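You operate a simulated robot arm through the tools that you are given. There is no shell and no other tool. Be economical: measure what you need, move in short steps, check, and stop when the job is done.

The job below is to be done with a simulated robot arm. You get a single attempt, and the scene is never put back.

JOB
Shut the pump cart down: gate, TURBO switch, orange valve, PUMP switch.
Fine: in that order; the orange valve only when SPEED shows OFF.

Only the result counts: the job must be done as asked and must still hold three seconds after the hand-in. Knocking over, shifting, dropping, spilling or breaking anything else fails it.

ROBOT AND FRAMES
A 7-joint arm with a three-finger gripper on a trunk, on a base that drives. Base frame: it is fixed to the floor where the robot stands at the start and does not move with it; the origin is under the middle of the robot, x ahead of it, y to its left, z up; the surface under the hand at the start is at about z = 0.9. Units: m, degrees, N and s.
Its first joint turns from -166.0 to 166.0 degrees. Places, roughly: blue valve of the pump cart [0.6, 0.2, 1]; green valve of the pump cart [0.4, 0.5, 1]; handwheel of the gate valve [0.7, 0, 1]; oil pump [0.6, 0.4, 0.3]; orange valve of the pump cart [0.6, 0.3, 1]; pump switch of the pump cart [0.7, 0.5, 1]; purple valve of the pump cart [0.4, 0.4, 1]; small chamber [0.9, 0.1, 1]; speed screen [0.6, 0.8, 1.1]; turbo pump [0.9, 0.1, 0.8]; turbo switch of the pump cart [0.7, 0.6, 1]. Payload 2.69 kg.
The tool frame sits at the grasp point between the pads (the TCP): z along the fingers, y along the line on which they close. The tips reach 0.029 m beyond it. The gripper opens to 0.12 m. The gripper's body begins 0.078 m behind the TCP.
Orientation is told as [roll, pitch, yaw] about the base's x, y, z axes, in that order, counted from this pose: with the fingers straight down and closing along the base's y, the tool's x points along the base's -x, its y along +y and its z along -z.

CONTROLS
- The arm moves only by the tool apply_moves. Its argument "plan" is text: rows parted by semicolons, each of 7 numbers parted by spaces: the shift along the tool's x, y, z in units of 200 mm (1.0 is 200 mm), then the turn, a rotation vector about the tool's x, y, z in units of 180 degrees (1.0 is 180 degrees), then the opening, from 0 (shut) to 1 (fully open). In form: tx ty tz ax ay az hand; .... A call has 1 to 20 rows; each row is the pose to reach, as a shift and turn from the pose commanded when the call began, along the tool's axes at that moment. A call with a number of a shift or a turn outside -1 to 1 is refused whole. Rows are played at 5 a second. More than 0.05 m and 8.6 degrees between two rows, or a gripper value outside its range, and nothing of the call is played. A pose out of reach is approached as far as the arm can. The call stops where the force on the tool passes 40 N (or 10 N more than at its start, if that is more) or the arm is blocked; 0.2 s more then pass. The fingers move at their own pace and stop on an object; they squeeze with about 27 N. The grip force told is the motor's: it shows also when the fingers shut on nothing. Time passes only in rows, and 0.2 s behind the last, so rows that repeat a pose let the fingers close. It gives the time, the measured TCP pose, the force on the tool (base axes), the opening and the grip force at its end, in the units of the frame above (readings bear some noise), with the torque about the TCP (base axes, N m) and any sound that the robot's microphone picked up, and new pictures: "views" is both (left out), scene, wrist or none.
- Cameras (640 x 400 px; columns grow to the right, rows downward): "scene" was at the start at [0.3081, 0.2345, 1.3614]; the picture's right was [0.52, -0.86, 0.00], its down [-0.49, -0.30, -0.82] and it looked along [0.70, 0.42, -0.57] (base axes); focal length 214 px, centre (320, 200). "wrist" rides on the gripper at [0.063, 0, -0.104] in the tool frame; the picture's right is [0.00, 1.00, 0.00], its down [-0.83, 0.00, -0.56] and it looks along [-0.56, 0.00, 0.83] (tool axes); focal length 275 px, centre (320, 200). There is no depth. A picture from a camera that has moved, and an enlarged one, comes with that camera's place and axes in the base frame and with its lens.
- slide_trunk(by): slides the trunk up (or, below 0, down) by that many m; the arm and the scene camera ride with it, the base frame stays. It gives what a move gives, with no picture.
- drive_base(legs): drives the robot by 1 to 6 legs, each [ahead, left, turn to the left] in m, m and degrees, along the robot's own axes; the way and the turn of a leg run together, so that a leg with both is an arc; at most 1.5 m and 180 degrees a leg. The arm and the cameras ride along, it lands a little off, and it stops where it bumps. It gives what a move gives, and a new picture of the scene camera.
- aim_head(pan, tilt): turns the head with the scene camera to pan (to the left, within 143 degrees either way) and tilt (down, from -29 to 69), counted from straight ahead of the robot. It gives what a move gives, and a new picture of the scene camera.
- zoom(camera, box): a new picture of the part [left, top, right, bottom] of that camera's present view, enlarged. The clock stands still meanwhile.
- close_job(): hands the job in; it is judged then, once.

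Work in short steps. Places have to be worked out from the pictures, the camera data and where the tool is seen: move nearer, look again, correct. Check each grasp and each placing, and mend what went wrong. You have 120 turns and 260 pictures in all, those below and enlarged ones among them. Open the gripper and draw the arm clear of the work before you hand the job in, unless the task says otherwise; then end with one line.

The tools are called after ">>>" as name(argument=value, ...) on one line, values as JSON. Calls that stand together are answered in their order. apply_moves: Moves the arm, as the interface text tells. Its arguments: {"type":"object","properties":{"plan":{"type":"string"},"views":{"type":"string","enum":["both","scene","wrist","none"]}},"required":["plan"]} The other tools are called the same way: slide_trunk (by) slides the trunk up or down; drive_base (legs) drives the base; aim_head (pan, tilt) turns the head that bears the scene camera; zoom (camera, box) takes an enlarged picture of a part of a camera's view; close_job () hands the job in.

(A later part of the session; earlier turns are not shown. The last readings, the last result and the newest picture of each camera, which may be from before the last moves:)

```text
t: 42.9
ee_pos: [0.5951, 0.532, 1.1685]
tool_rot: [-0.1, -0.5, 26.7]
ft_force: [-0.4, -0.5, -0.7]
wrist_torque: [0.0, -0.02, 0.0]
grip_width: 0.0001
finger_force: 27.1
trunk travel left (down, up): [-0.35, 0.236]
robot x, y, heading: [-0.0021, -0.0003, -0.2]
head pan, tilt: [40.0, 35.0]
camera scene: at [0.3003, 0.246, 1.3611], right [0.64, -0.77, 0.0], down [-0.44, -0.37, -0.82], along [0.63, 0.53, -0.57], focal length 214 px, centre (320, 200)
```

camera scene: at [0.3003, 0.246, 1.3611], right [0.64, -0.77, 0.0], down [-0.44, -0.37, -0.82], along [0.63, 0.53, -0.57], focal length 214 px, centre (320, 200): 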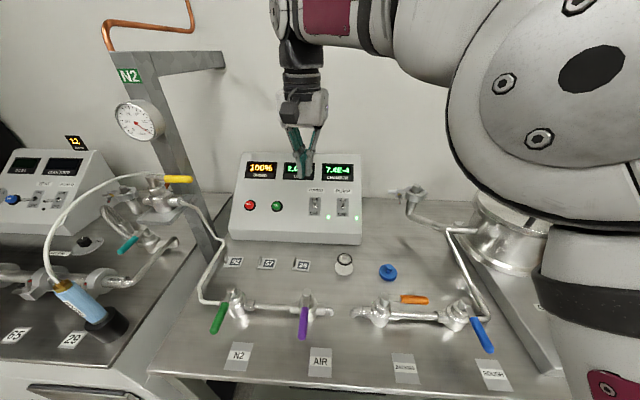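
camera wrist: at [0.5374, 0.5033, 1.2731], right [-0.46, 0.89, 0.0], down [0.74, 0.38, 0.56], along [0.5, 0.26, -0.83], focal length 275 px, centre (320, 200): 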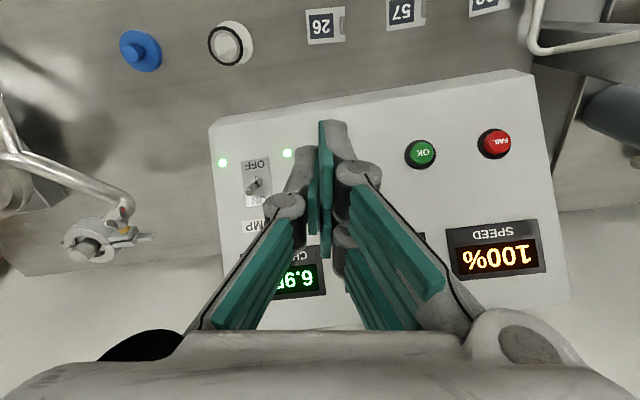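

The wrist image shows the panel but the closed fingers hide TURBO. I open the gripper to see it.

>>> apply_moves(plan="0 0 0 0 0 0 1;0 0 0 0 0 0 1;0 0 0 0 0 0 1", views="wrist")

>>> zoom(camera="wrist", box=[200, 110, 400, 235])

>>> zoom(camera="scene", box=[230, 140, 390, 250])

```text
t: 43.6
ee_pos: [0.5947, 0.5327, 1.1693]
tool_rot: [0.0, -0.5, 26.7]
ft_force: [-0.1, 0.5, 0.2]
wrist_torque: [-0.01, 0.01, -0.01]
grip_width: 0.1201
finger_force: 0.0
trunk travel left (down, up): [-0.35, 0.236]
robot x, y, heading: [0.0033, -0.0006, -0.0]
head pan, tilt: [40.0, 35.0]
camera wrist: at [0.5376, 0.5031, 1.2731], right [-0.46, 0.89, 0.0], down [0.74, 0.38, 0.56], along [0.5, 0.26, -0.83], focal length 275 px, centre (320, 200)
```

wrist: 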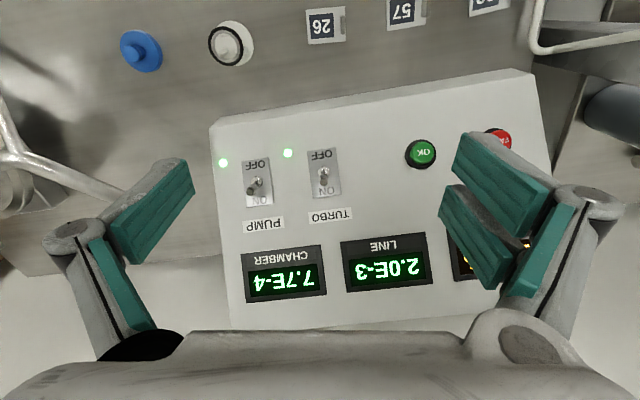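

```text
3.20 times, centred on (300, 172) of wrist
camera zoom: at [0.5376, 0.5031, 1.2731], right [-0.46, 0.89, 0.0], down [0.74, 0.38, 0.56], along [0.5, 0.26, -0.83], focal length 881 px, centre (384, 288)
```

zoom: 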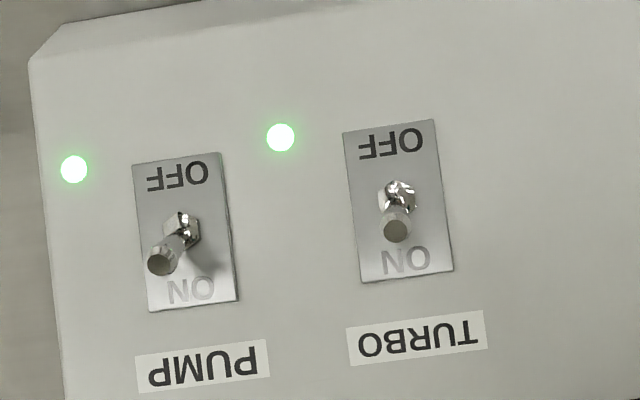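

```text
3.64 times, centred on (310, 195) of scene
camera zoom: at [0.3002, 0.2461, 1.3612], right [0.64, -0.77, 0.0], down [-0.44, -0.37, -0.82], along [0.63, 0.53, -0.57], focal length 780 px, centre (356, 218)
```

zoom: 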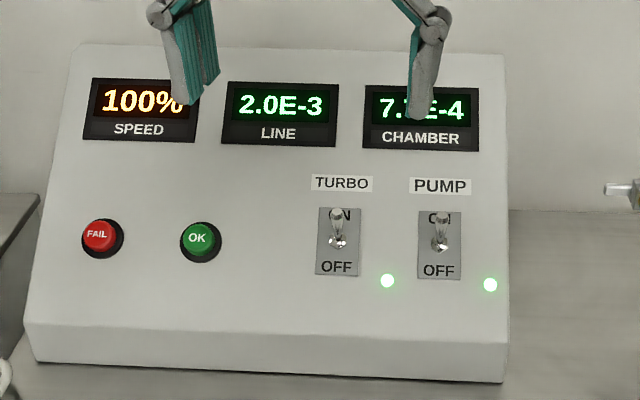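

TURBO lever: base ≈(0.678, 0.583, 0.98), tip ≈(0.672, 0.578, 1.015), panel sloped ~45°. I close the fingers and tilt the tool 40° so they point into the panel, hovering up-slope of the lever.

>>> apply_moves(plan="-.063 .007 .09 0 -.044 0 0;-.126 .015 .18 0 -.089 0 0;-.19 .022 .27 0 -.133 0 0;-.252 .03 .365 0 -.178 0 0;-.315 .037 .457 0 -.222 0 0;-.315 .037 .457 0 -.222 0 0")

>>> zoom(camera="scene", box=[230, 140, 390, 250])

```text
t: 45.0
ee_pos: [0.6528, 0.5633, 1.0741]
tool_rot: [-0.1, -40.3, 26.4]
ft_force: [-0.7, -0.2, -0.1]
wrist_torque: [0.02, 0.02, -0.01]
grip_width: 0.0
finger_force: 26.4
trunk travel left (down, up): [-0.35, 0.236]
robot x, y, heading: [-0.0001, -0.0009, -0.0]
head pan, tilt: [40.0, 35.0]
camera scene: at [0.2972, 0.2483, 1.3591], right [0.67, -0.74, 0.0], down [-0.44, -0.4, -0.81], along [0.59, 0.54, -0.59], focal length 214 px, centre (320, 200)
camera wrist: at [0.5496, 0.5109, 1.1135], right [-0.45, 0.9, -0.01], down [0.24, 0.13, 0.96], along [0.86, 0.43, -0.27], focal length 275 px, centre (320, 200)
```

scene: 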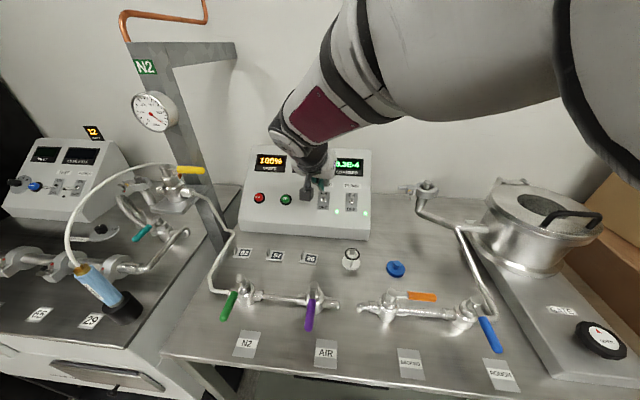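
wrist: 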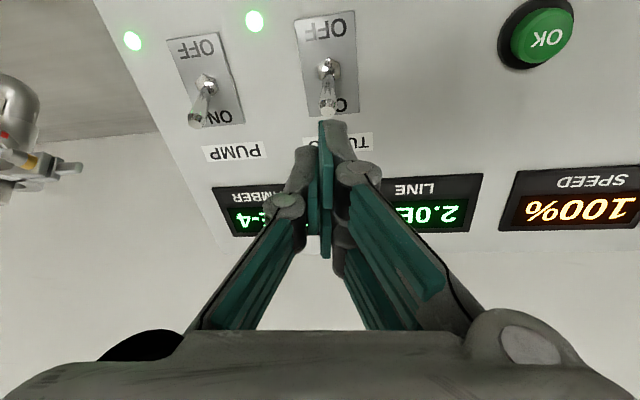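

```text
3.64 times, centred on (310, 195) of scene
camera zoom: at [0.2972, 0.2483, 1.3591], right [0.67, -0.74, 0.0], down [-0.44, -0.4, -0.81], along [0.59, 0.54, -0.59], focal length 780 px, centre (356, 218)
```

zoom: 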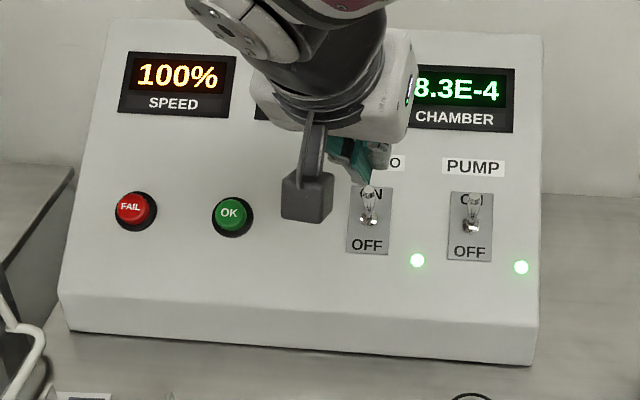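

Lever measurements agree (base (0.68,0.581,0.983)). I shift 6 mm up-slope and 5 mm sideways, then advance 38 mm toward the panel behind the lever.

>>> apply_moves(plan="-.03 .026 0 0 0 0 0;-.03 .026 .06 0 0 0 0;-.03 .026 .12 0 0 0 0;-.03 .026 .16 0 0 0 0;-.03 .026 .19 0 0 0 0")

>>> zoom(camera="wrist", box=[220, 0, 420, 200])

>>> zoom(camera="scene", box=[270, 150, 390, 230])

```text
t: 46.2
ee_pos: [0.6695, 0.5836, 1.0548]
tool_rot: [0.1, -40.4, 26.7]
ft_force: [0.4, 0.0, 1.2]
wrist_torque: [0.0, 0.02, 0.01]
grip_width: 0.0
finger_force: 26.6
trunk travel left (down, up): [-0.35, 0.236]
robot x, y, heading: [-0.0008, 0.0011, -0.0]
head pan, tilt: [40.0, 35.0]
camera scene: at [0.2968, 0.249, 1.3598], right [0.68, -0.73, 0.0], down [-0.43, -0.4, -0.81], along [0.59, 0.55, -0.59], focal length 214 px, centre (320, 200)
camera wrist: at [0.5668, 0.5306, 1.093], right [-0.45, 0.89, 0.0], down [0.24, 0.12, 0.96], along [0.86, 0.44, -0.27], focal length 275 px, centre (320, 200)
```

scene: 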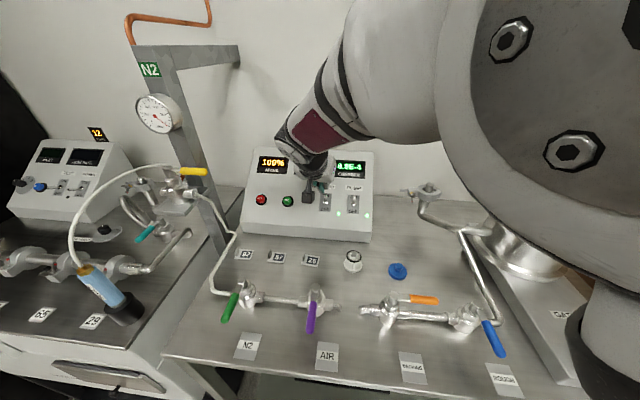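
wrist: 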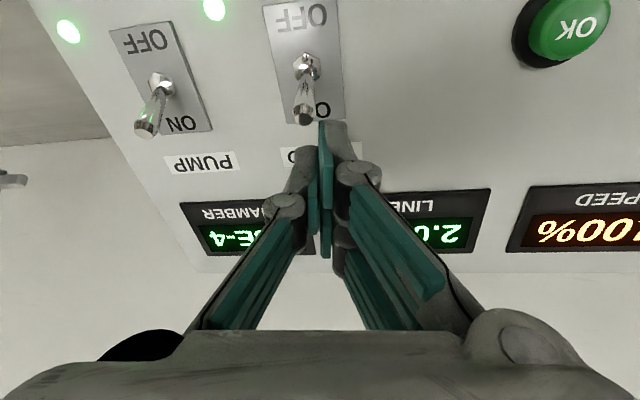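

```text
2.00 times, centred on (320, 100) of wrist
camera zoom: at [0.5668, 0.5306, 1.093], right [-0.45, 0.89, 0.0], down [0.24, 0.12, 0.96], along [0.86, 0.44, -0.27], focal length 551 px, centre (320, 400)
```

zoom: 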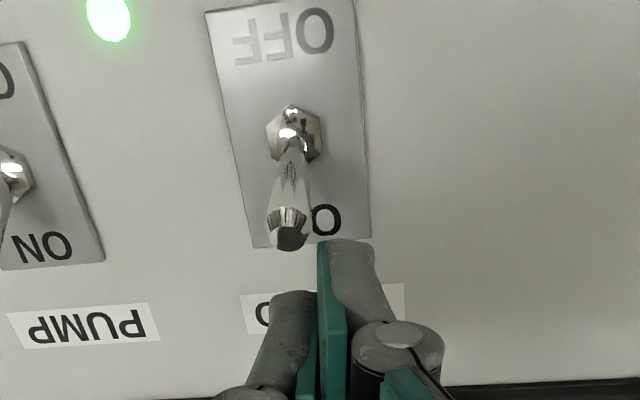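

```text
5.00 times, centred on (330, 190) of scene
camera zoom: at [0.2968, 0.249, 1.3598], right [0.68, -0.73, 0.0], down [-0.43, -0.4, -0.81], along [0.59, 0.55, -0.59], focal length 1072 px, centre (270, 250)
```

zoom: 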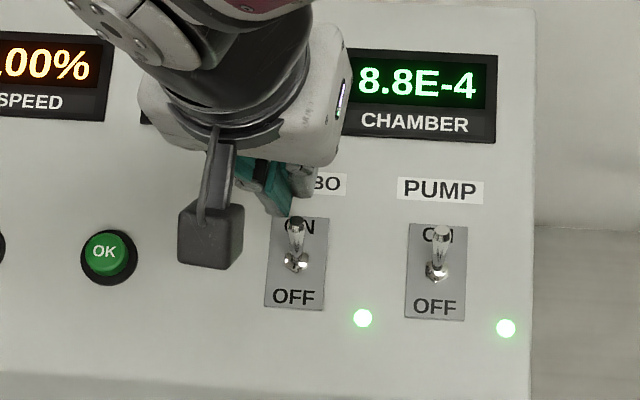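

The lever now sits ~8 mm to one side of the fingers. I hold to see whether the arm is still settling.

>>> apply_moves(plan="0 0 0 0 0 0 0;0 0 0 0 0 0 0", views="wrist")

```text
t: 46.9
ee_pos: [0.6707, 0.583, 1.0554]
tool_rot: [0.0, -40.4, 26.8]
ft_force: [-0.2, -0.6, -0.5]
wrist_torque: [0.02, 0.02, -0.04]
grip_width: 0.0001
finger_force: 26.3
trunk travel left (down, up): [-0.35, 0.236]
robot x, y, heading: [0.0015, 0.0003, -0.0]
head pan, tilt: [40.0, 35.0]
camera wrist: at [0.5671, 0.5304, 1.0928], right [-0.45, 0.89, 0.0], down [0.24, 0.13, 0.96], along [0.86, 0.44, -0.27], focal length 275 px, centre (320, 200)
```

wrist: 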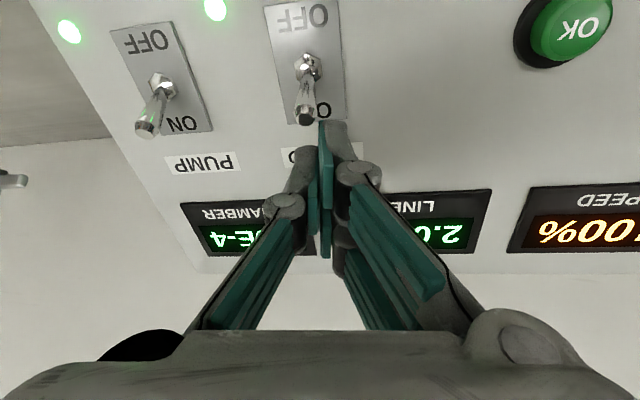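

Stable; lever is 7 mm to the side. I correct sideways, advance 14 mm, then sweep 48 mm down-slope to push the lever to OFF.

>>> apply_moves(plan="0 -.035 0 0 0 0 0;0 -.035 .04 0 0 0 0;0 -.035 .07 0 0 0 0;.03 -.035 .07 0 0 0 0;.06 -.035 .07 0 0 0 0;.09 -.035 .07 0 0 0 0;.12 -.035 .07 0 0 0 0;.15 -.035 .07 0 0 0 0;.18 -.035 .07 0 0 0 0;.21 -.035 .07 0 0 0 0;.24 -.035 .07 0 0 0 0")

>>> zoom(camera="scene", box=[230, 140, 390, 250])

```text
t: 48.8
ee_pos: [0.6786, 0.5604, 1.0262]
tool_rot: [0.2, -41.2, 25.2]
ft_force: [-0.2, -0.2, 0.1]
wrist_torque: [0.02, 0.01, 0.0]
grip_width: 0.0001
finger_force: 27.1
trunk travel left (down, up): [-0.35, 0.236]
robot x, y, heading: [-0.0006, 0.0012, -0.1]
head pan, tilt: [40.0, 35.0]
stopped in row 9: the force on the tool passed its limit at 43 N (the readings are from after the stop); the commanded pose is now the measured one
camera scene: at [0.2876, 0.2591, 1.3615], right [0.79, -0.61, 0.0], down [-0.35, -0.45, -0.82], along [0.51, 0.65, -0.57], focal length 214 px, centre (320, 200)
camera wrist: at [0.5727, 0.5093, 1.0646], right [-0.43, 0.9, 0.0], down [0.24, 0.11, 0.97], along [0.87, 0.41, -0.26], focal length 275 px, centre (320, 200)
```

scene: 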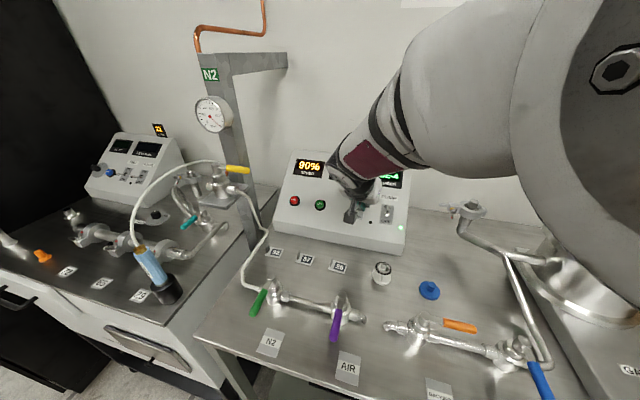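
wrist: 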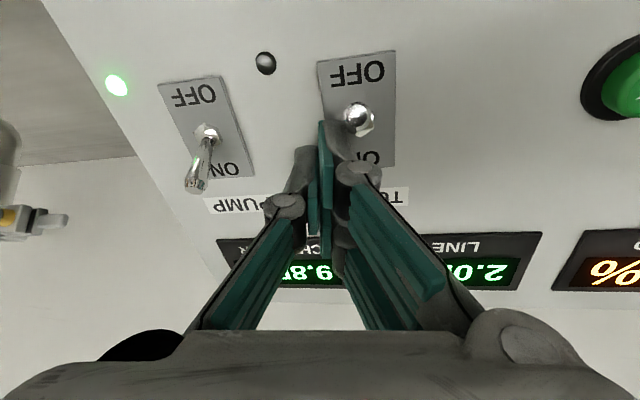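

```text
3.64 times, centred on (310, 195) of scene
camera zoom: at [0.2876, 0.2591, 1.3615], right [0.79, -0.61, 0.0], down [-0.35, -0.45, -0.82], along [0.51, 0.65, -0.57], focal length 780 px, centre (356, 218)
```

zoom: 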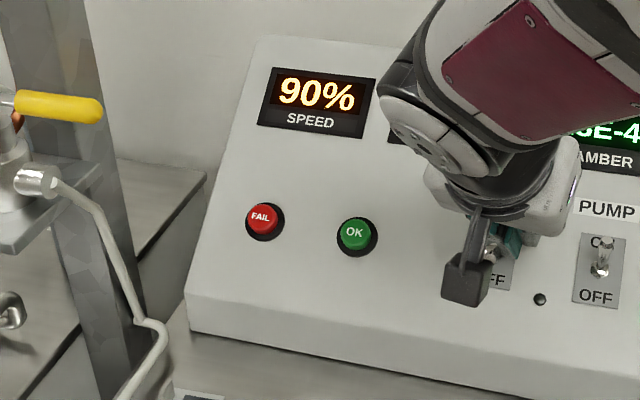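

TURBO's light is off and SPEED is falling (90%). I back the tool straight out from the panel.

>>> apply_moves(plan="0 0 -.1 0 0 0 0;0 0 -.25 0 0 0 0;0 0 -.45 0 0 0 0;0 0 -.6 0 0 0 0")

>>> zoom(camera="wrist", box=[160, 0, 480, 200])

```text
t: 49.8
ee_pos: [0.6126, 0.5196, 1.1143]
tool_rot: [-0.5, -40.8, 24.7]
ft_force: [0.8, 0.3, 0.0]
wrist_torque: [0.0, 0.01, -0.01]
grip_width: 0.0
finger_force: 27.3
trunk travel left (down, up): [-0.35, 0.236]
robot x, y, heading: [0.0007, -0.0028, 0.1]
head pan, tilt: [40.0, 35.0]
camera scene: at [0.288, 0.2611, 1.3666], right [0.8, -0.61, 0.0], down [-0.32, -0.41, -0.85], along [0.52, 0.68, -0.52], focal length 214 px, centre (320, 200)
camera wrist: at [0.5075, 0.4722, 1.152], right [-0.41, 0.91, -0.01], down [0.24, 0.12, 0.96], along [0.88, 0.4, -0.27], focal length 275 px, centre (320, 200)
```

scene: 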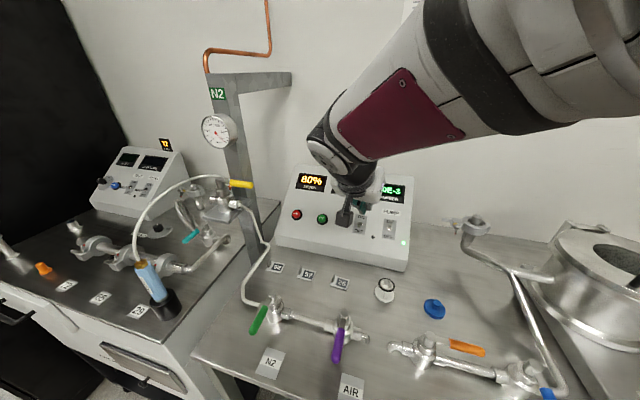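
wrist: 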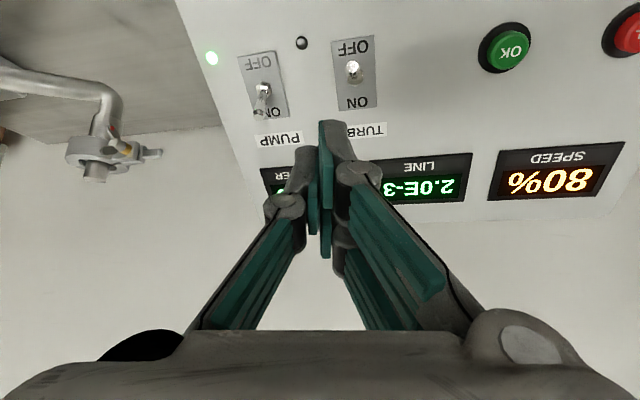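

```text
2.00 times, centred on (320, 100) of wrist
camera zoom: at [0.5075, 0.4722, 1.152], right [-0.41, 0.91, -0.01], down [0.24, 0.12, 0.96], along [0.88, 0.4, -0.27], focal length 551 px, centre (320, 400)
```

zoom: 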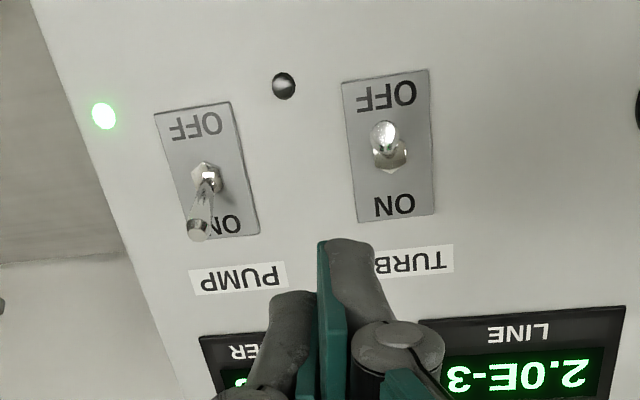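

TURBO lever is at OFF and SPEED counts down (80%). I raise and untilt the tool, then will look at the orange valve while waiting.

>>> apply_moves(plan="-.08 0 -.1 0 0 0 0;-.16 0 -.2 0 0.044 0 0;-.24 0 -.3 0 .089 0 0;-.325 0 -.38 0 .133 0 0;-.325 0 -.38 0 .178 0 0;-.325 0 -.38 0 .222 0 0;-.325 0 -.38 0 .222 0 .5;-.325 0 -.38 0 .222 0 .5", views="scene")

```text
t: 51.6
ee_pos: [0.6037, 0.5272, 1.2152]
tool_rot: [-0.1, -1.0, 25.4]
ft_force: [0.3, -0.3, 0.5]
wrist_torque: [0.0, -0.01, 0.0]
grip_width: 0.0599
finger_force: 0.0
trunk travel left (down, up): [-0.35, 0.236]
robot x, y, heading: [0.0008, -0.0016, 0.2]
head pan, tilt: [40.0, 35.0]
camera scene: at [0.3008, 0.246, 1.3612], right [0.64, -0.77, 0.0], down [-0.44, -0.37, -0.82], along [0.63, 0.53, -0.57], focal length 214 px, centre (320, 200)
```

scene: 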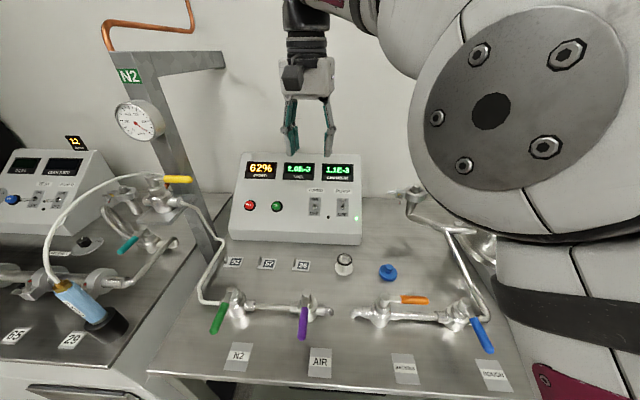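

SPEED 62%. I move the hand over toward the orange valve for a wrist view.

>>> apply_moves(plan=".133 -.143 .02 0 0 0 .5;.266 -.286 .04 0 0 0 .5;.4 -.43 .06 0 0 0 .5;.533 -.57 .08 0 0 0 .5;.666 -.71 .1 0 0 0 .5;.8 -.857 .12 0 0 0 .7;.9 -1 .12 0 0 0 1")

```text
t: 53.2
ee_pos: [0.5275, 0.2698, 1.1868]
tool_rot: [0.0, -1.0, 25.4]
ft_force: [0.2, -0.3, -0.5]
wrist_torque: [-0.04, 0.01, -0.01]
grip_width: 0.1198
finger_force: 0.1
trunk travel left (down, up): [-0.35, 0.236]
robot x, y, heading: [0.0008, -0.0012, -0.1]
head pan, tilt: [40.0, 35.0]
camera scene: at [0.3008, 0.2463, 1.3611], right [0.64, -0.77, 0.0], down [-0.44, -0.37, -0.82], along [0.63, 0.53, -0.57], focal length 214 px, centre (320, 200)
camera wrist: at [0.469, 0.2417, 1.2913], right [-0.43, 0.9, 0.0], down [0.74, 0.36, 0.57], along [0.51, 0.25, -0.82], focal length 275 px, centre (320, 200)
```

scene: 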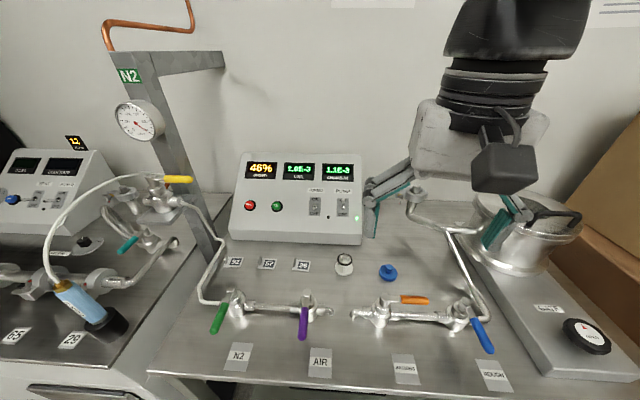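
wrist: 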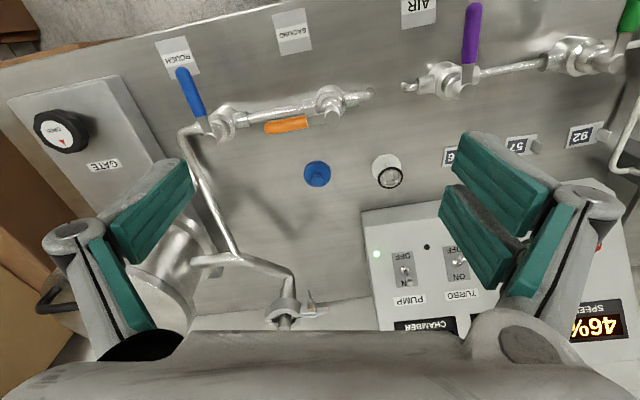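

SPEED 46%. I zoom on the orange valve to see its lever and pivot.

>>> zoom(camera="wrist", box=[180, 60, 400, 190])

>>> zoom(camera="scene", box=[330, 250, 530, 380])

```text
2.91 times, centred on (290, 125) of wrist
camera zoom: at [0.469, 0.2417, 1.2913], right [-0.43, 0.9, 0.0], down [0.74, 0.36, 0.57], along [0.51, 0.25, -0.82], focal length 801 px, centre (407, 418)
```

zoom: 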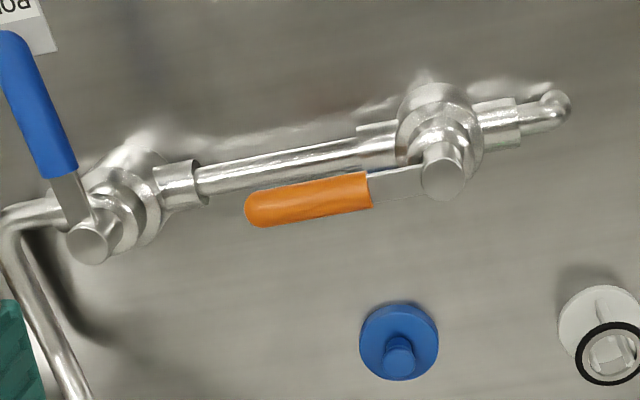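

```text
3.08 times, centred on (430, 315) of scene
camera zoom: at [0.3008, 0.2463, 1.3611], right [0.64, -0.77, 0.0], down [-0.44, -0.37, -0.82], along [0.63, 0.53, -0.57], focal length 660 px, centre (-18, -154)
```

zoom: 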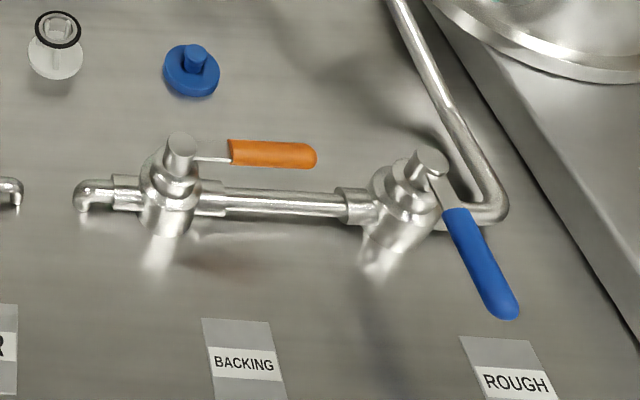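

Pivot top ≈(0.555, 0.299, 0.976); the lever points to ≈(0.597, 0.237), z≈0.975. The closed valves' levers point to the front, so it must turn ~90° clockwise. I close the fingers and move above a spot just behind the lever, waiting for SPEED OFF.

>>> apply_moves(plan="-.1 -.04 .15 0 0 0 0;-.2 -.08 .3 0 0 0 0;-.3 -.12 .45 0 0 0 0;-.377 -.157 .6 0 0 0 0;-.377 -.157 .6 0 0 0 0;-.377 -.157 .6 0 0 0 0;-.377 -.157 .6 0 0 0 0;-.377 -.157 .6 0 0 0 0;-.377 -.157 .6 0 0 0 0;-.377 -.157 .6 0 0 0 0")

>>> zoom(camera="wrist", box=[200, 0, 440, 200])

>>> zoom(camera="scene", box=[330, 220, 530, 350])

```text
t: 55.4
ee_pos: [0.6095, 0.2734, 1.0693]
tool_rot: [-0.1, -1.0, 25.3]
ft_force: [-0.4, 0.3, -0.1]
wrist_torque: [0.04, 0.01, -0.01]
grip_width: 0.0
finger_force: 26.7
trunk travel left (down, up): [-0.35, 0.236]
robot x, y, heading: [0.0026, 0.0035, -0.2]
head pan, tilt: [40.0, 35.0]
camera scene: at [0.3008, 0.246, 1.3612], right [0.64, -0.77, 0.0], down [-0.44, -0.37, -0.82], along [0.63, 0.53, -0.57], focal length 214 px, centre (320, 200)
camera wrist: at [0.5517, 0.2464, 1.173], right [-0.43, 0.9, 0.0], down [0.74, 0.36, 0.57], along [0.51, 0.25, -0.82], focal length 275 px, centre (320, 200)
```

scene: 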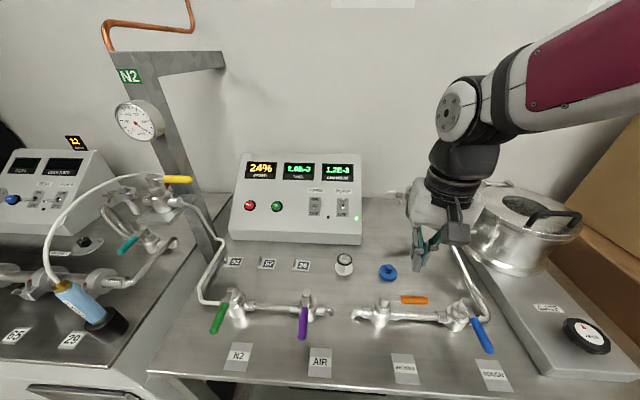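
wrist: 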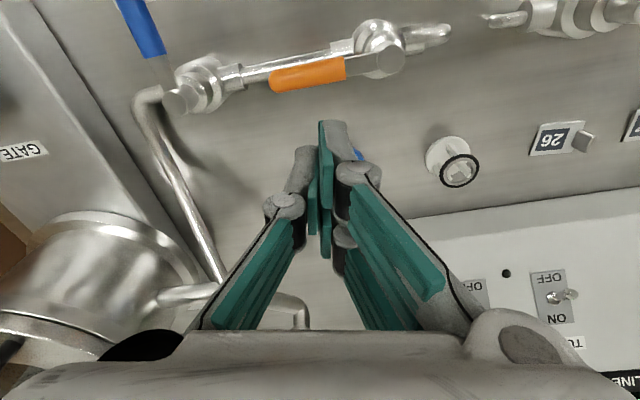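

```text
2.00 times, centred on (320, 100) of wrist
camera zoom: at [0.5517, 0.2464, 1.173], right [-0.43, 0.9, 0.0], down [0.74, 0.36, 0.57], along [0.51, 0.25, -0.82], focal length 551 px, centre (320, 400)
```

zoom: 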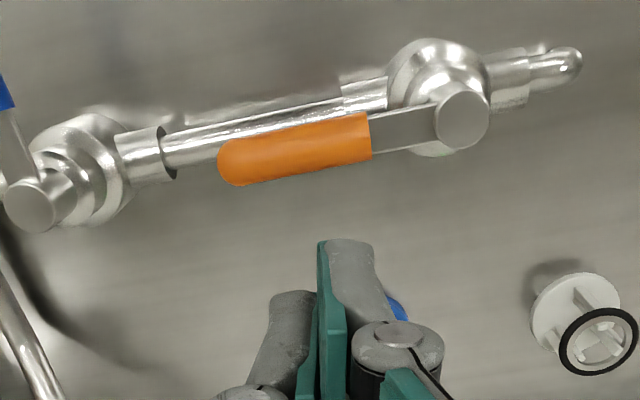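

```text
3.08 times, centred on (430, 285) of scene
camera zoom: at [0.3008, 0.246, 1.3612], right [0.64, -0.77, 0.0], down [-0.44, -0.37, -0.82], along [0.63, 0.53, -0.57], focal length 660 px, centre (-18, -62)
```

zoom: 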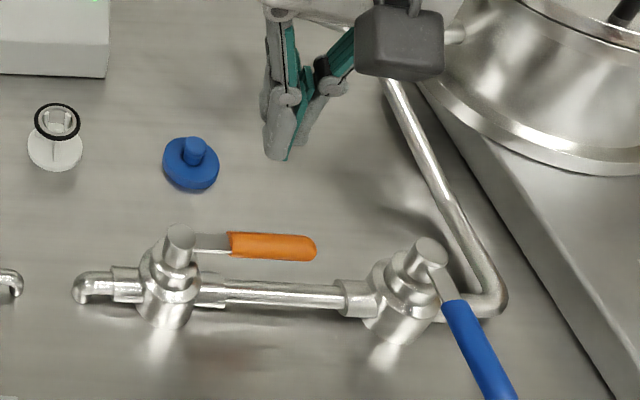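

SPEED 24%. The finger spot is ~28 mm behind the lever line, clear. I descend to tip z≈0.96 there, not touching, and wait for SPEED OFF.

>>> apply_moves(plan="0 0 .13 0 0 0 0;0 0 .26 0 0 0 0;0 0 .4 0 0 0 0;0 0 .4 0 0 0 0;0 0 .4 0 0 0 0;0 0 .4 0 0 0 0;0 0 .4 0 0 0 0;0 0 .4 0 0 0 0;0 0 .4 0 0 0 0;0 0 .4 0 0 0 0;0 0 .4 0 0 0 0;0 0 .4 0 0 0 0;0 0 .4 0 0 0 0;0 0 .4 0 0 0 0;0 0 .4 0 0 0 0;0 0 .4 0 0 0 0;0 0 .4 0 0 0 0", views="both")

>>> zoom(camera="scene", box=[230, 150, 370, 240])

>>> zoom(camera="scene", box=[330, 220, 530, 350])

```text
t: 59.0
ee_pos: [0.6106, 0.2738, 0.9908]
tool_rot: [-0.1, -1.0, 25.5]
ft_force: [0.5, 0.0, 0.2]
wrist_torque: [0.01, 0.03, 0.01]
grip_width: 0.0
finger_force: 26.9
trunk travel left (down, up): [-0.35, 0.236]
robot x, y, heading: [0.0002, -0.0, 0.0]
head pan, tilt: [40.0, 35.0]
camera scene: at [0.3008, 0.246, 1.3612], right [0.64, -0.77, 0.0], down [-0.44, -0.37, -0.82], along [0.63, 0.53, -0.57], focal length 214 px, centre (320, 200)
camera wrist: at [0.5521, 0.2466, 1.0932], right [-0.43, 0.9, 0.0], down [0.74, 0.36, 0.57], along [0.51, 0.25, -0.82], focal length 275 px, centre (320, 200)
```

scene: 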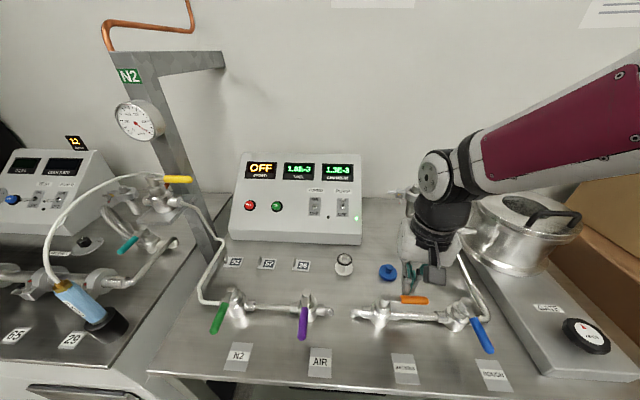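
wrist: 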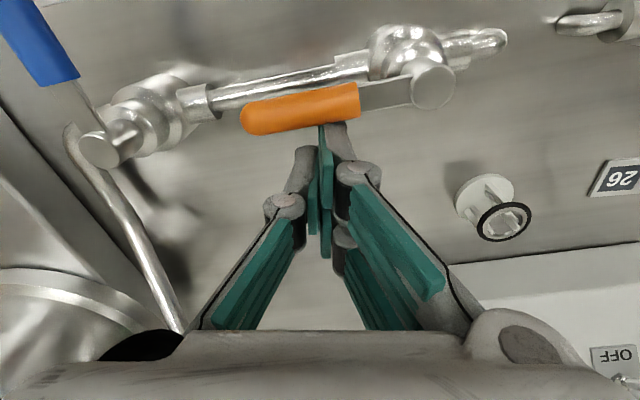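

```text
4.44 times, centred on (300, 195) of scene
camera zoom: at [0.3008, 0.246, 1.3612], right [0.64, -0.77, 0.0], down [-0.44, -0.37, -0.82], along [0.63, 0.53, -0.57], focal length 953 px, centre (409, 222)
```

zoom: 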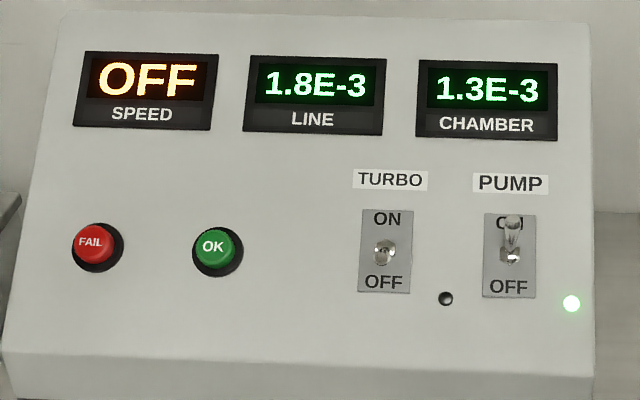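

```text
3.08 times, centred on (430, 285) of scene
camera zoom: at [0.3008, 0.246, 1.3612], right [0.64, -0.77, 0.0], down [-0.44, -0.37, -0.82], along [0.63, 0.53, -0.57], focal length 660 px, centre (-18, -62)
```

zoom: 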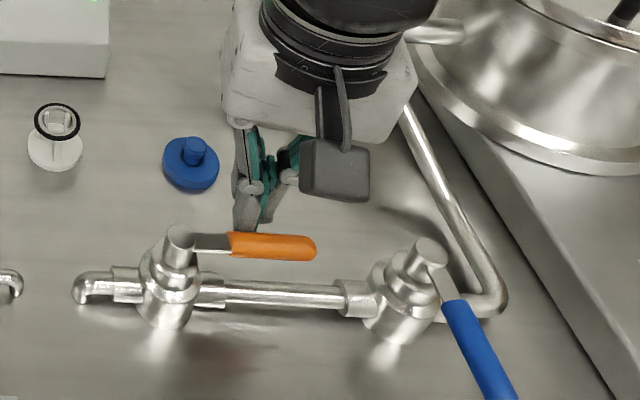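

SPEED shows OFF. Now I sweep the finger clockwise around the orange pivot at ~56 mm radius, pushing the lever toward the front.

>>> apply_moves(plan=".061 -.015 0 0 0 0 0;.115 -.037 0 0 0 0 0;.172 -.048 0 0 0 0 0;.231 -.047 0 0 0 0 0;.288 -.033 0 0 0 0 0;.341 -.007 0 0 0 0 0;.387 .028 0 0 0 0 0;.425 .073 0 0 0 0 0;.445 .106 0 0 0 0 0")

>>> zoom(camera="scene", box=[330, 220, 530, 350])

```text
t: 61.1
ee_pos: [0.5285, 0.2509, 0.9897]
tool_rot: [-0.2, -1.3, 25.2]
ft_force: [11.2, -11.4, -0.7]
wrist_torque: [-0.24, -0.24, 0.29]
grip_width: 0.0002
finger_force: 27.1
trunk travel left (down, up): [-0.35, 0.236]
robot x, y, heading: [-0.0005, -0.0003, 0.2]
head pan, tilt: [40.0, 35.0]
stopped in row 9: the force on the tool passed its limit at 42 N (the readings are from after the stop); the commanded pose is now the measured one
camera scene: at [0.302, 0.2448, 1.3611], right [0.64, -0.77, 0.0], down [-0.44, -0.37, -0.82], along [0.63, 0.53, -0.57], focal length 214 px, centre (320, 200)
camera wrist: at [0.4688, 0.2235, 1.0927], right [-0.43, 0.9, -0.01], down [0.74, 0.35, 0.57], along [0.52, 0.24, -0.82], focal length 275 px, centre (320, 200)
```

scene: 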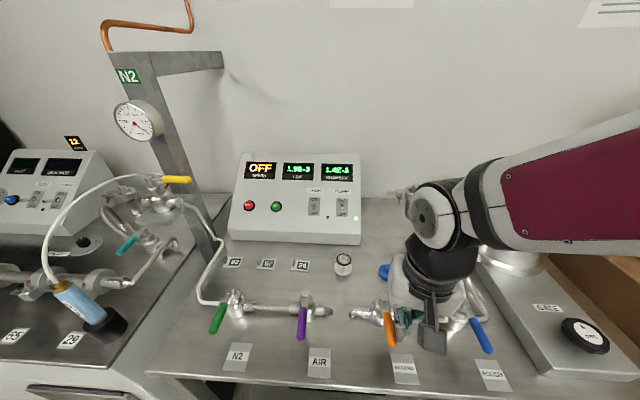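
wrist: 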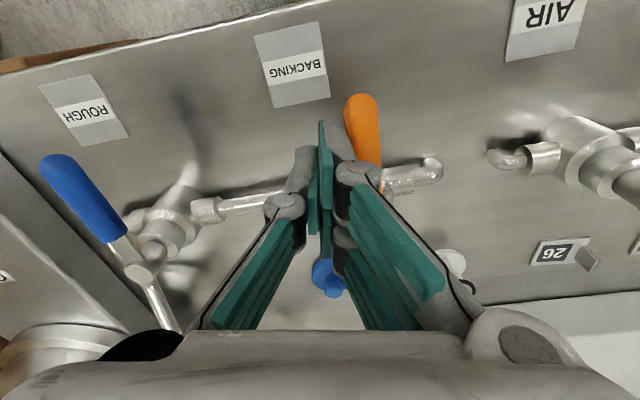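

```text
3.08 times, centred on (430, 285) of scene
camera zoom: at [0.302, 0.2448, 1.3611], right [0.64, -0.77, 0.0], down [-0.44, -0.37, -0.82], along [0.63, 0.53, -0.57], focal length 660 px, centre (-18, -62)
```

zoom: 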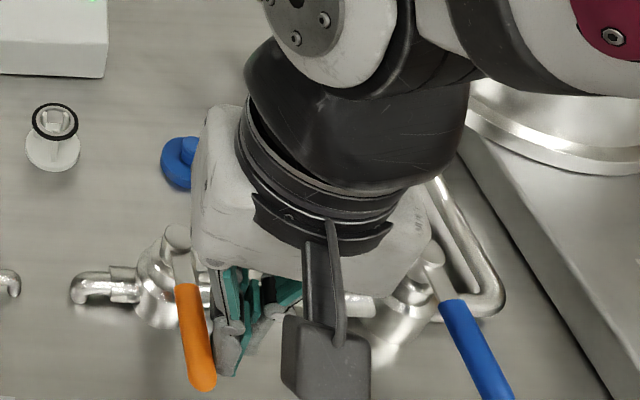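

The lever now points to the front like the closed blue one, and the push ended on a hard stop. I back the finger off and lift to verify.

>>> apply_moves(plan="0 -.06 0 0 0 0 0;0 -.12 0 0 0 0 0;0 -.12 -.2 0 0 0 0;0 -.12 -.4 0 0 0 0;0 -.12 -.6 0 0 0 0;0 -.12 -.8 0 0 0 0")

>>> zoom(camera="wrist", box=[60, 0, 560, 310])

>>> zoom(camera="scene", box=[330, 220, 530, 350])

>>> zoom(camera="scene", box=[230, 150, 370, 240])

```text
t: 62.5
ee_pos: [0.5306, 0.2316, 1.1531]
tool_rot: [-0.2, -1.4, 25.1]
ft_force: [0.4, -1.2, -0.7]
wrist_torque: [0.02, -0.01, -0.02]
grip_width: 0.0
finger_force: 26.9
trunk travel left (down, up): [-0.35, 0.236]
robot x, y, heading: [-0.0005, -0.0008, -0.0]
head pan, tilt: [40.0, 35.0]
camera scene: at [0.3015, 0.2455, 1.3611], right [0.64, -0.77, 0.0], down [-0.44, -0.37, -0.82], along [0.63, 0.53, -0.57], focal length 214 px, centre (320, 200)
camera wrist: at [0.4724, 0.2032, 1.2559], right [-0.43, 0.9, 0.0], down [0.74, 0.35, 0.57], along [0.52, 0.24, -0.82], focal length 275 px, centre (320, 200)
```

scene: 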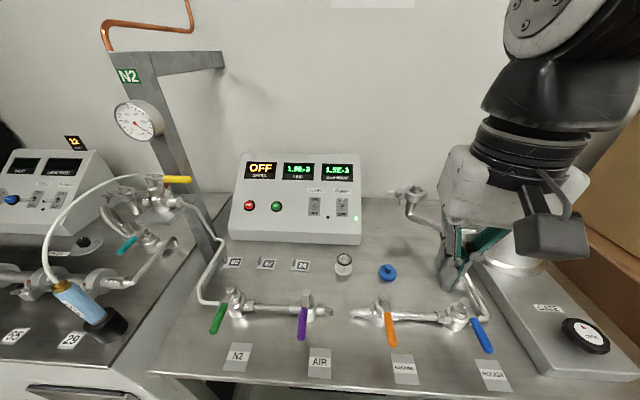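
wrist: 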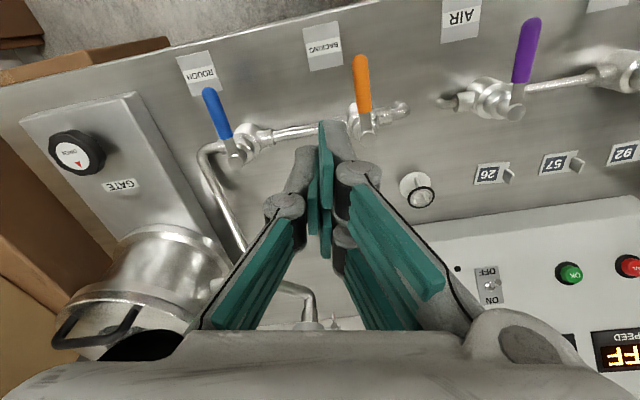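

```text
1.28 times, centred on (310, 155) of wrist
camera zoom: at [0.4724, 0.2032, 1.2559], right [-0.43, 0.9, 0.0], down [0.74, 0.35, 0.57], along [0.52, 0.24, -0.82], focal length 352 px, centre (333, 258)
```

zoom: 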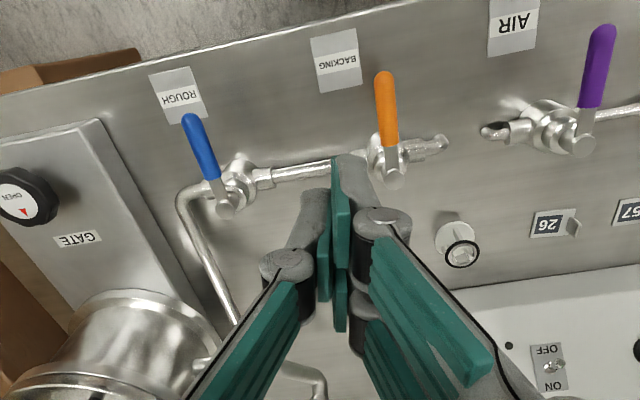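

```text
3.08 times, centred on (430, 285) of scene
camera zoom: at [0.3015, 0.2455, 1.3611], right [0.64, -0.77, 0.0], down [-0.44, -0.37, -0.82], along [0.63, 0.53, -0.57], focal length 660 px, centre (-18, -62)
```

zoom: 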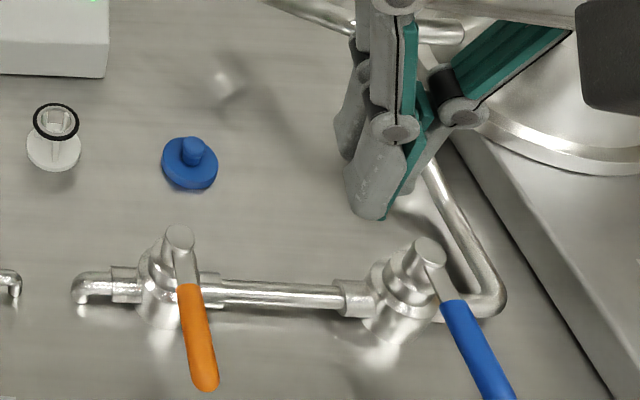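

```text
4.44 times, centred on (300, 195) of scene
camera zoom: at [0.3015, 0.2455, 1.3611], right [0.64, -0.77, 0.0], down [-0.44, -0.37, -0.82], along [0.63, 0.53, -0.57], focal length 953 px, centre (409, 222)
```

zoom: 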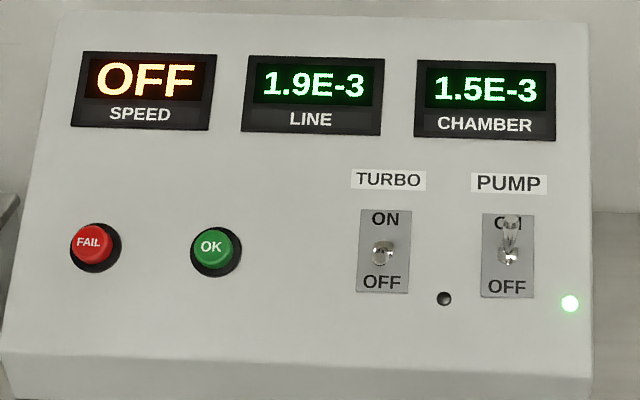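

Orange lever is fully across, parallel with the closed blue one; panel reads OFF, PUMP light still on. Now PUMP: base ≈(0.734, 0.513, 0.982). I pan the head left out of the elbow's way and move in front of it.

>>> aim_head(pan=58, tilt=35)

>>> apply_moves(plan="-.15 .0975 -.02 0 0 0 0;-.3 .195 -.04 0 0 0 0;-.45 .2925 -.06 0 0 0 0;-.6 .39 -.08 0 0 0 0", views="none")

>>> apply_moves(plan="-.15 .0975 0 0 0 -.015 0;-.3 .195 0 0 0 -.03 0;-.45 .2925 0 0 0 -.045 0;-.58 .39 0 0 0 -.055 0", views="wrist")

```text
t: 63.4
ee_pos: [0.5304, 0.2308, 1.1524]
tool_rot: [-0.3, -1.2, 25.1]
ft_force: [-0.1, 0.2, 0.1]
wrist_torque: [0.02, 0.01, -0.03]
grip_width: 0.0
finger_force: 27.0
trunk travel left (down, up): [-0.35, 0.236]
robot x, y, heading: [0.0005, 0.0004, 0.3]
head pan, tilt: [58.0, 35.0]
camera scene: at [0.2806, 0.2635, 1.3612], right [0.85, -0.53, 0.0], down [-0.3, -0.49, -0.82], along [0.44, 0.69, -0.57], focal length 214 px, centre (320, 200)
```

scene: 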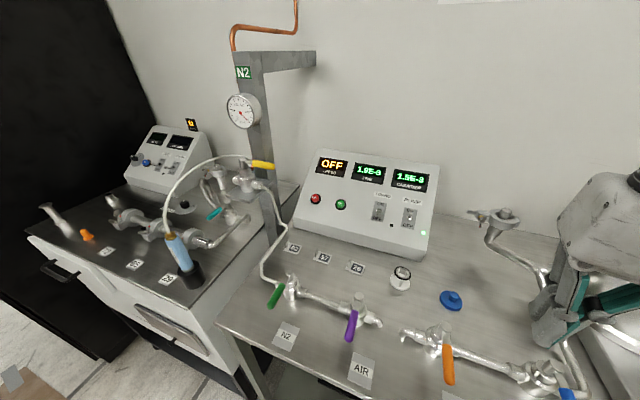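

```text
t: 64.4
ee_pos: [0.6092, 0.3514, 1.1697]
tool_rot: [-0.2, -1.3, 25.2]
ft_force: [-0.1, -0.1, 0.9]
wrist_torque: [0.01, -0.03, 0.04]
grip_width: 0.0001
finger_force: 26.8
trunk travel left (down, up): [-0.35, 0.236]
robot x, y, heading: [0.0016, -0.0019, -0.2]
head pan, tilt: [58.0, 35.0]
```

```text
t: 65.4
ee_pos: [0.6809, 0.4724, 1.17]
tool_rot: [-0.5, -1.4, 35.2]
ft_force: [0.2, 0.4, 1.0]
wrist_torque: [0.03, 0.01, 0.02]
grip_width: 0.0001
finger_force: 27.0
trunk travel left (down, up): [-0.35, 0.236]
robot x, y, heading: [0.0004, 0.0014, 0.1]
head pan, tilt: [58.0, 35.0]
camera wrist: at [0.6274, 0.435, 1.2732], right [-0.58, 0.81, -0.01], down [0.66, 0.48, 0.57], along [0.47, 0.33, -0.82], focal length 275 px, centre (320, 200)
```

wrist: 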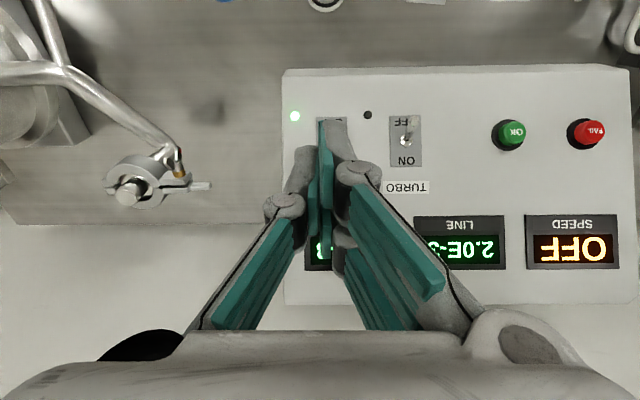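

Aligned with the panel at yaw 35. I tilt 39° and descend to the hover point up-slope of the PUMP lever.

>>> apply_moves(plan="-.04 .002 .085 0 -.043 0 0;-.08 .005 .17 0 -.086 0 0;-.12 .007 .255 0 -.129 0 0;-.16 .01 .34 0 -.172 0 0;-.19 .012 .4 0 -.214 0 0;-.19 .012 .4 0 -.214 0 0")

>>> zoom(camera="wrist", box=[200, 0, 440, 200])

```text
t: 66.8
ee_pos: [0.7112, 0.4952, 1.0909]
tool_rot: [-0.5, -39.8, 35.5]
ft_force: [0.5, 0.3, 0.3]
wrist_torque: [0.0, 0.0, -0.02]
grip_width: 0.0001
finger_force: 27.0
trunk travel left (down, up): [-0.35, 0.236]
robot x, y, heading: [-0.0025, 0.0029, 0.2]
head pan, tilt: [58.0, 35.0]
camera scene: at [0.2806, 0.2635, 1.3612], right [0.85, -0.53, 0.0], down [-0.3, -0.49, -0.82], along [0.43, 0.69, -0.57], focal length 214 px, centre (320, 200)
camera wrist: at [0.6168, 0.4295, 1.1304], right [-0.58, 0.82, -0.01], down [0.23, 0.17, 0.96], along [0.78, 0.55, -0.28], focal length 275 px, centre (320, 200)
```

scene: 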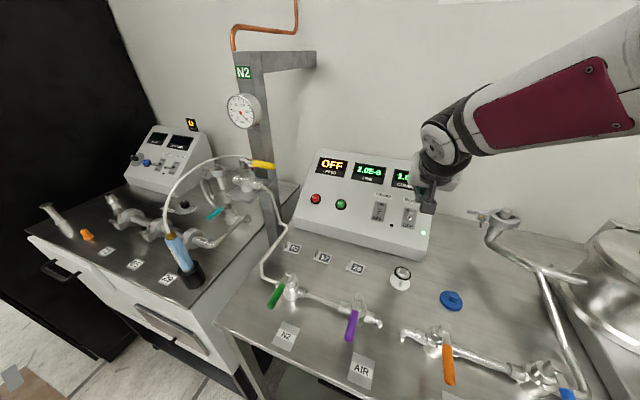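
wrist: 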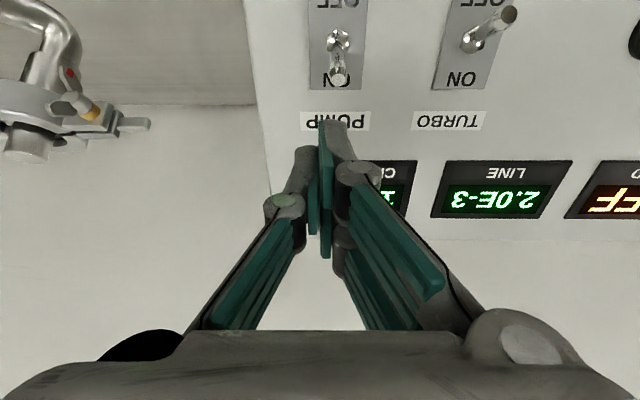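

```text
2.00 times, centred on (320, 100) of wrist
camera zoom: at [0.6168, 0.4295, 1.1304], right [-0.58, 0.82, -0.01], down [0.23, 0.17, 0.96], along [0.78, 0.55, -0.28], focal length 551 px, centre (320, 400)
```

zoom: 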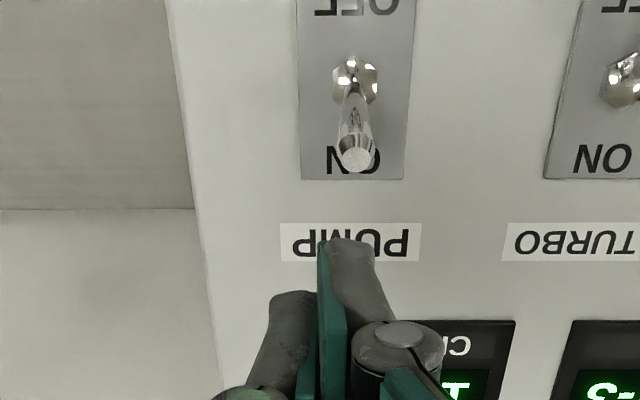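

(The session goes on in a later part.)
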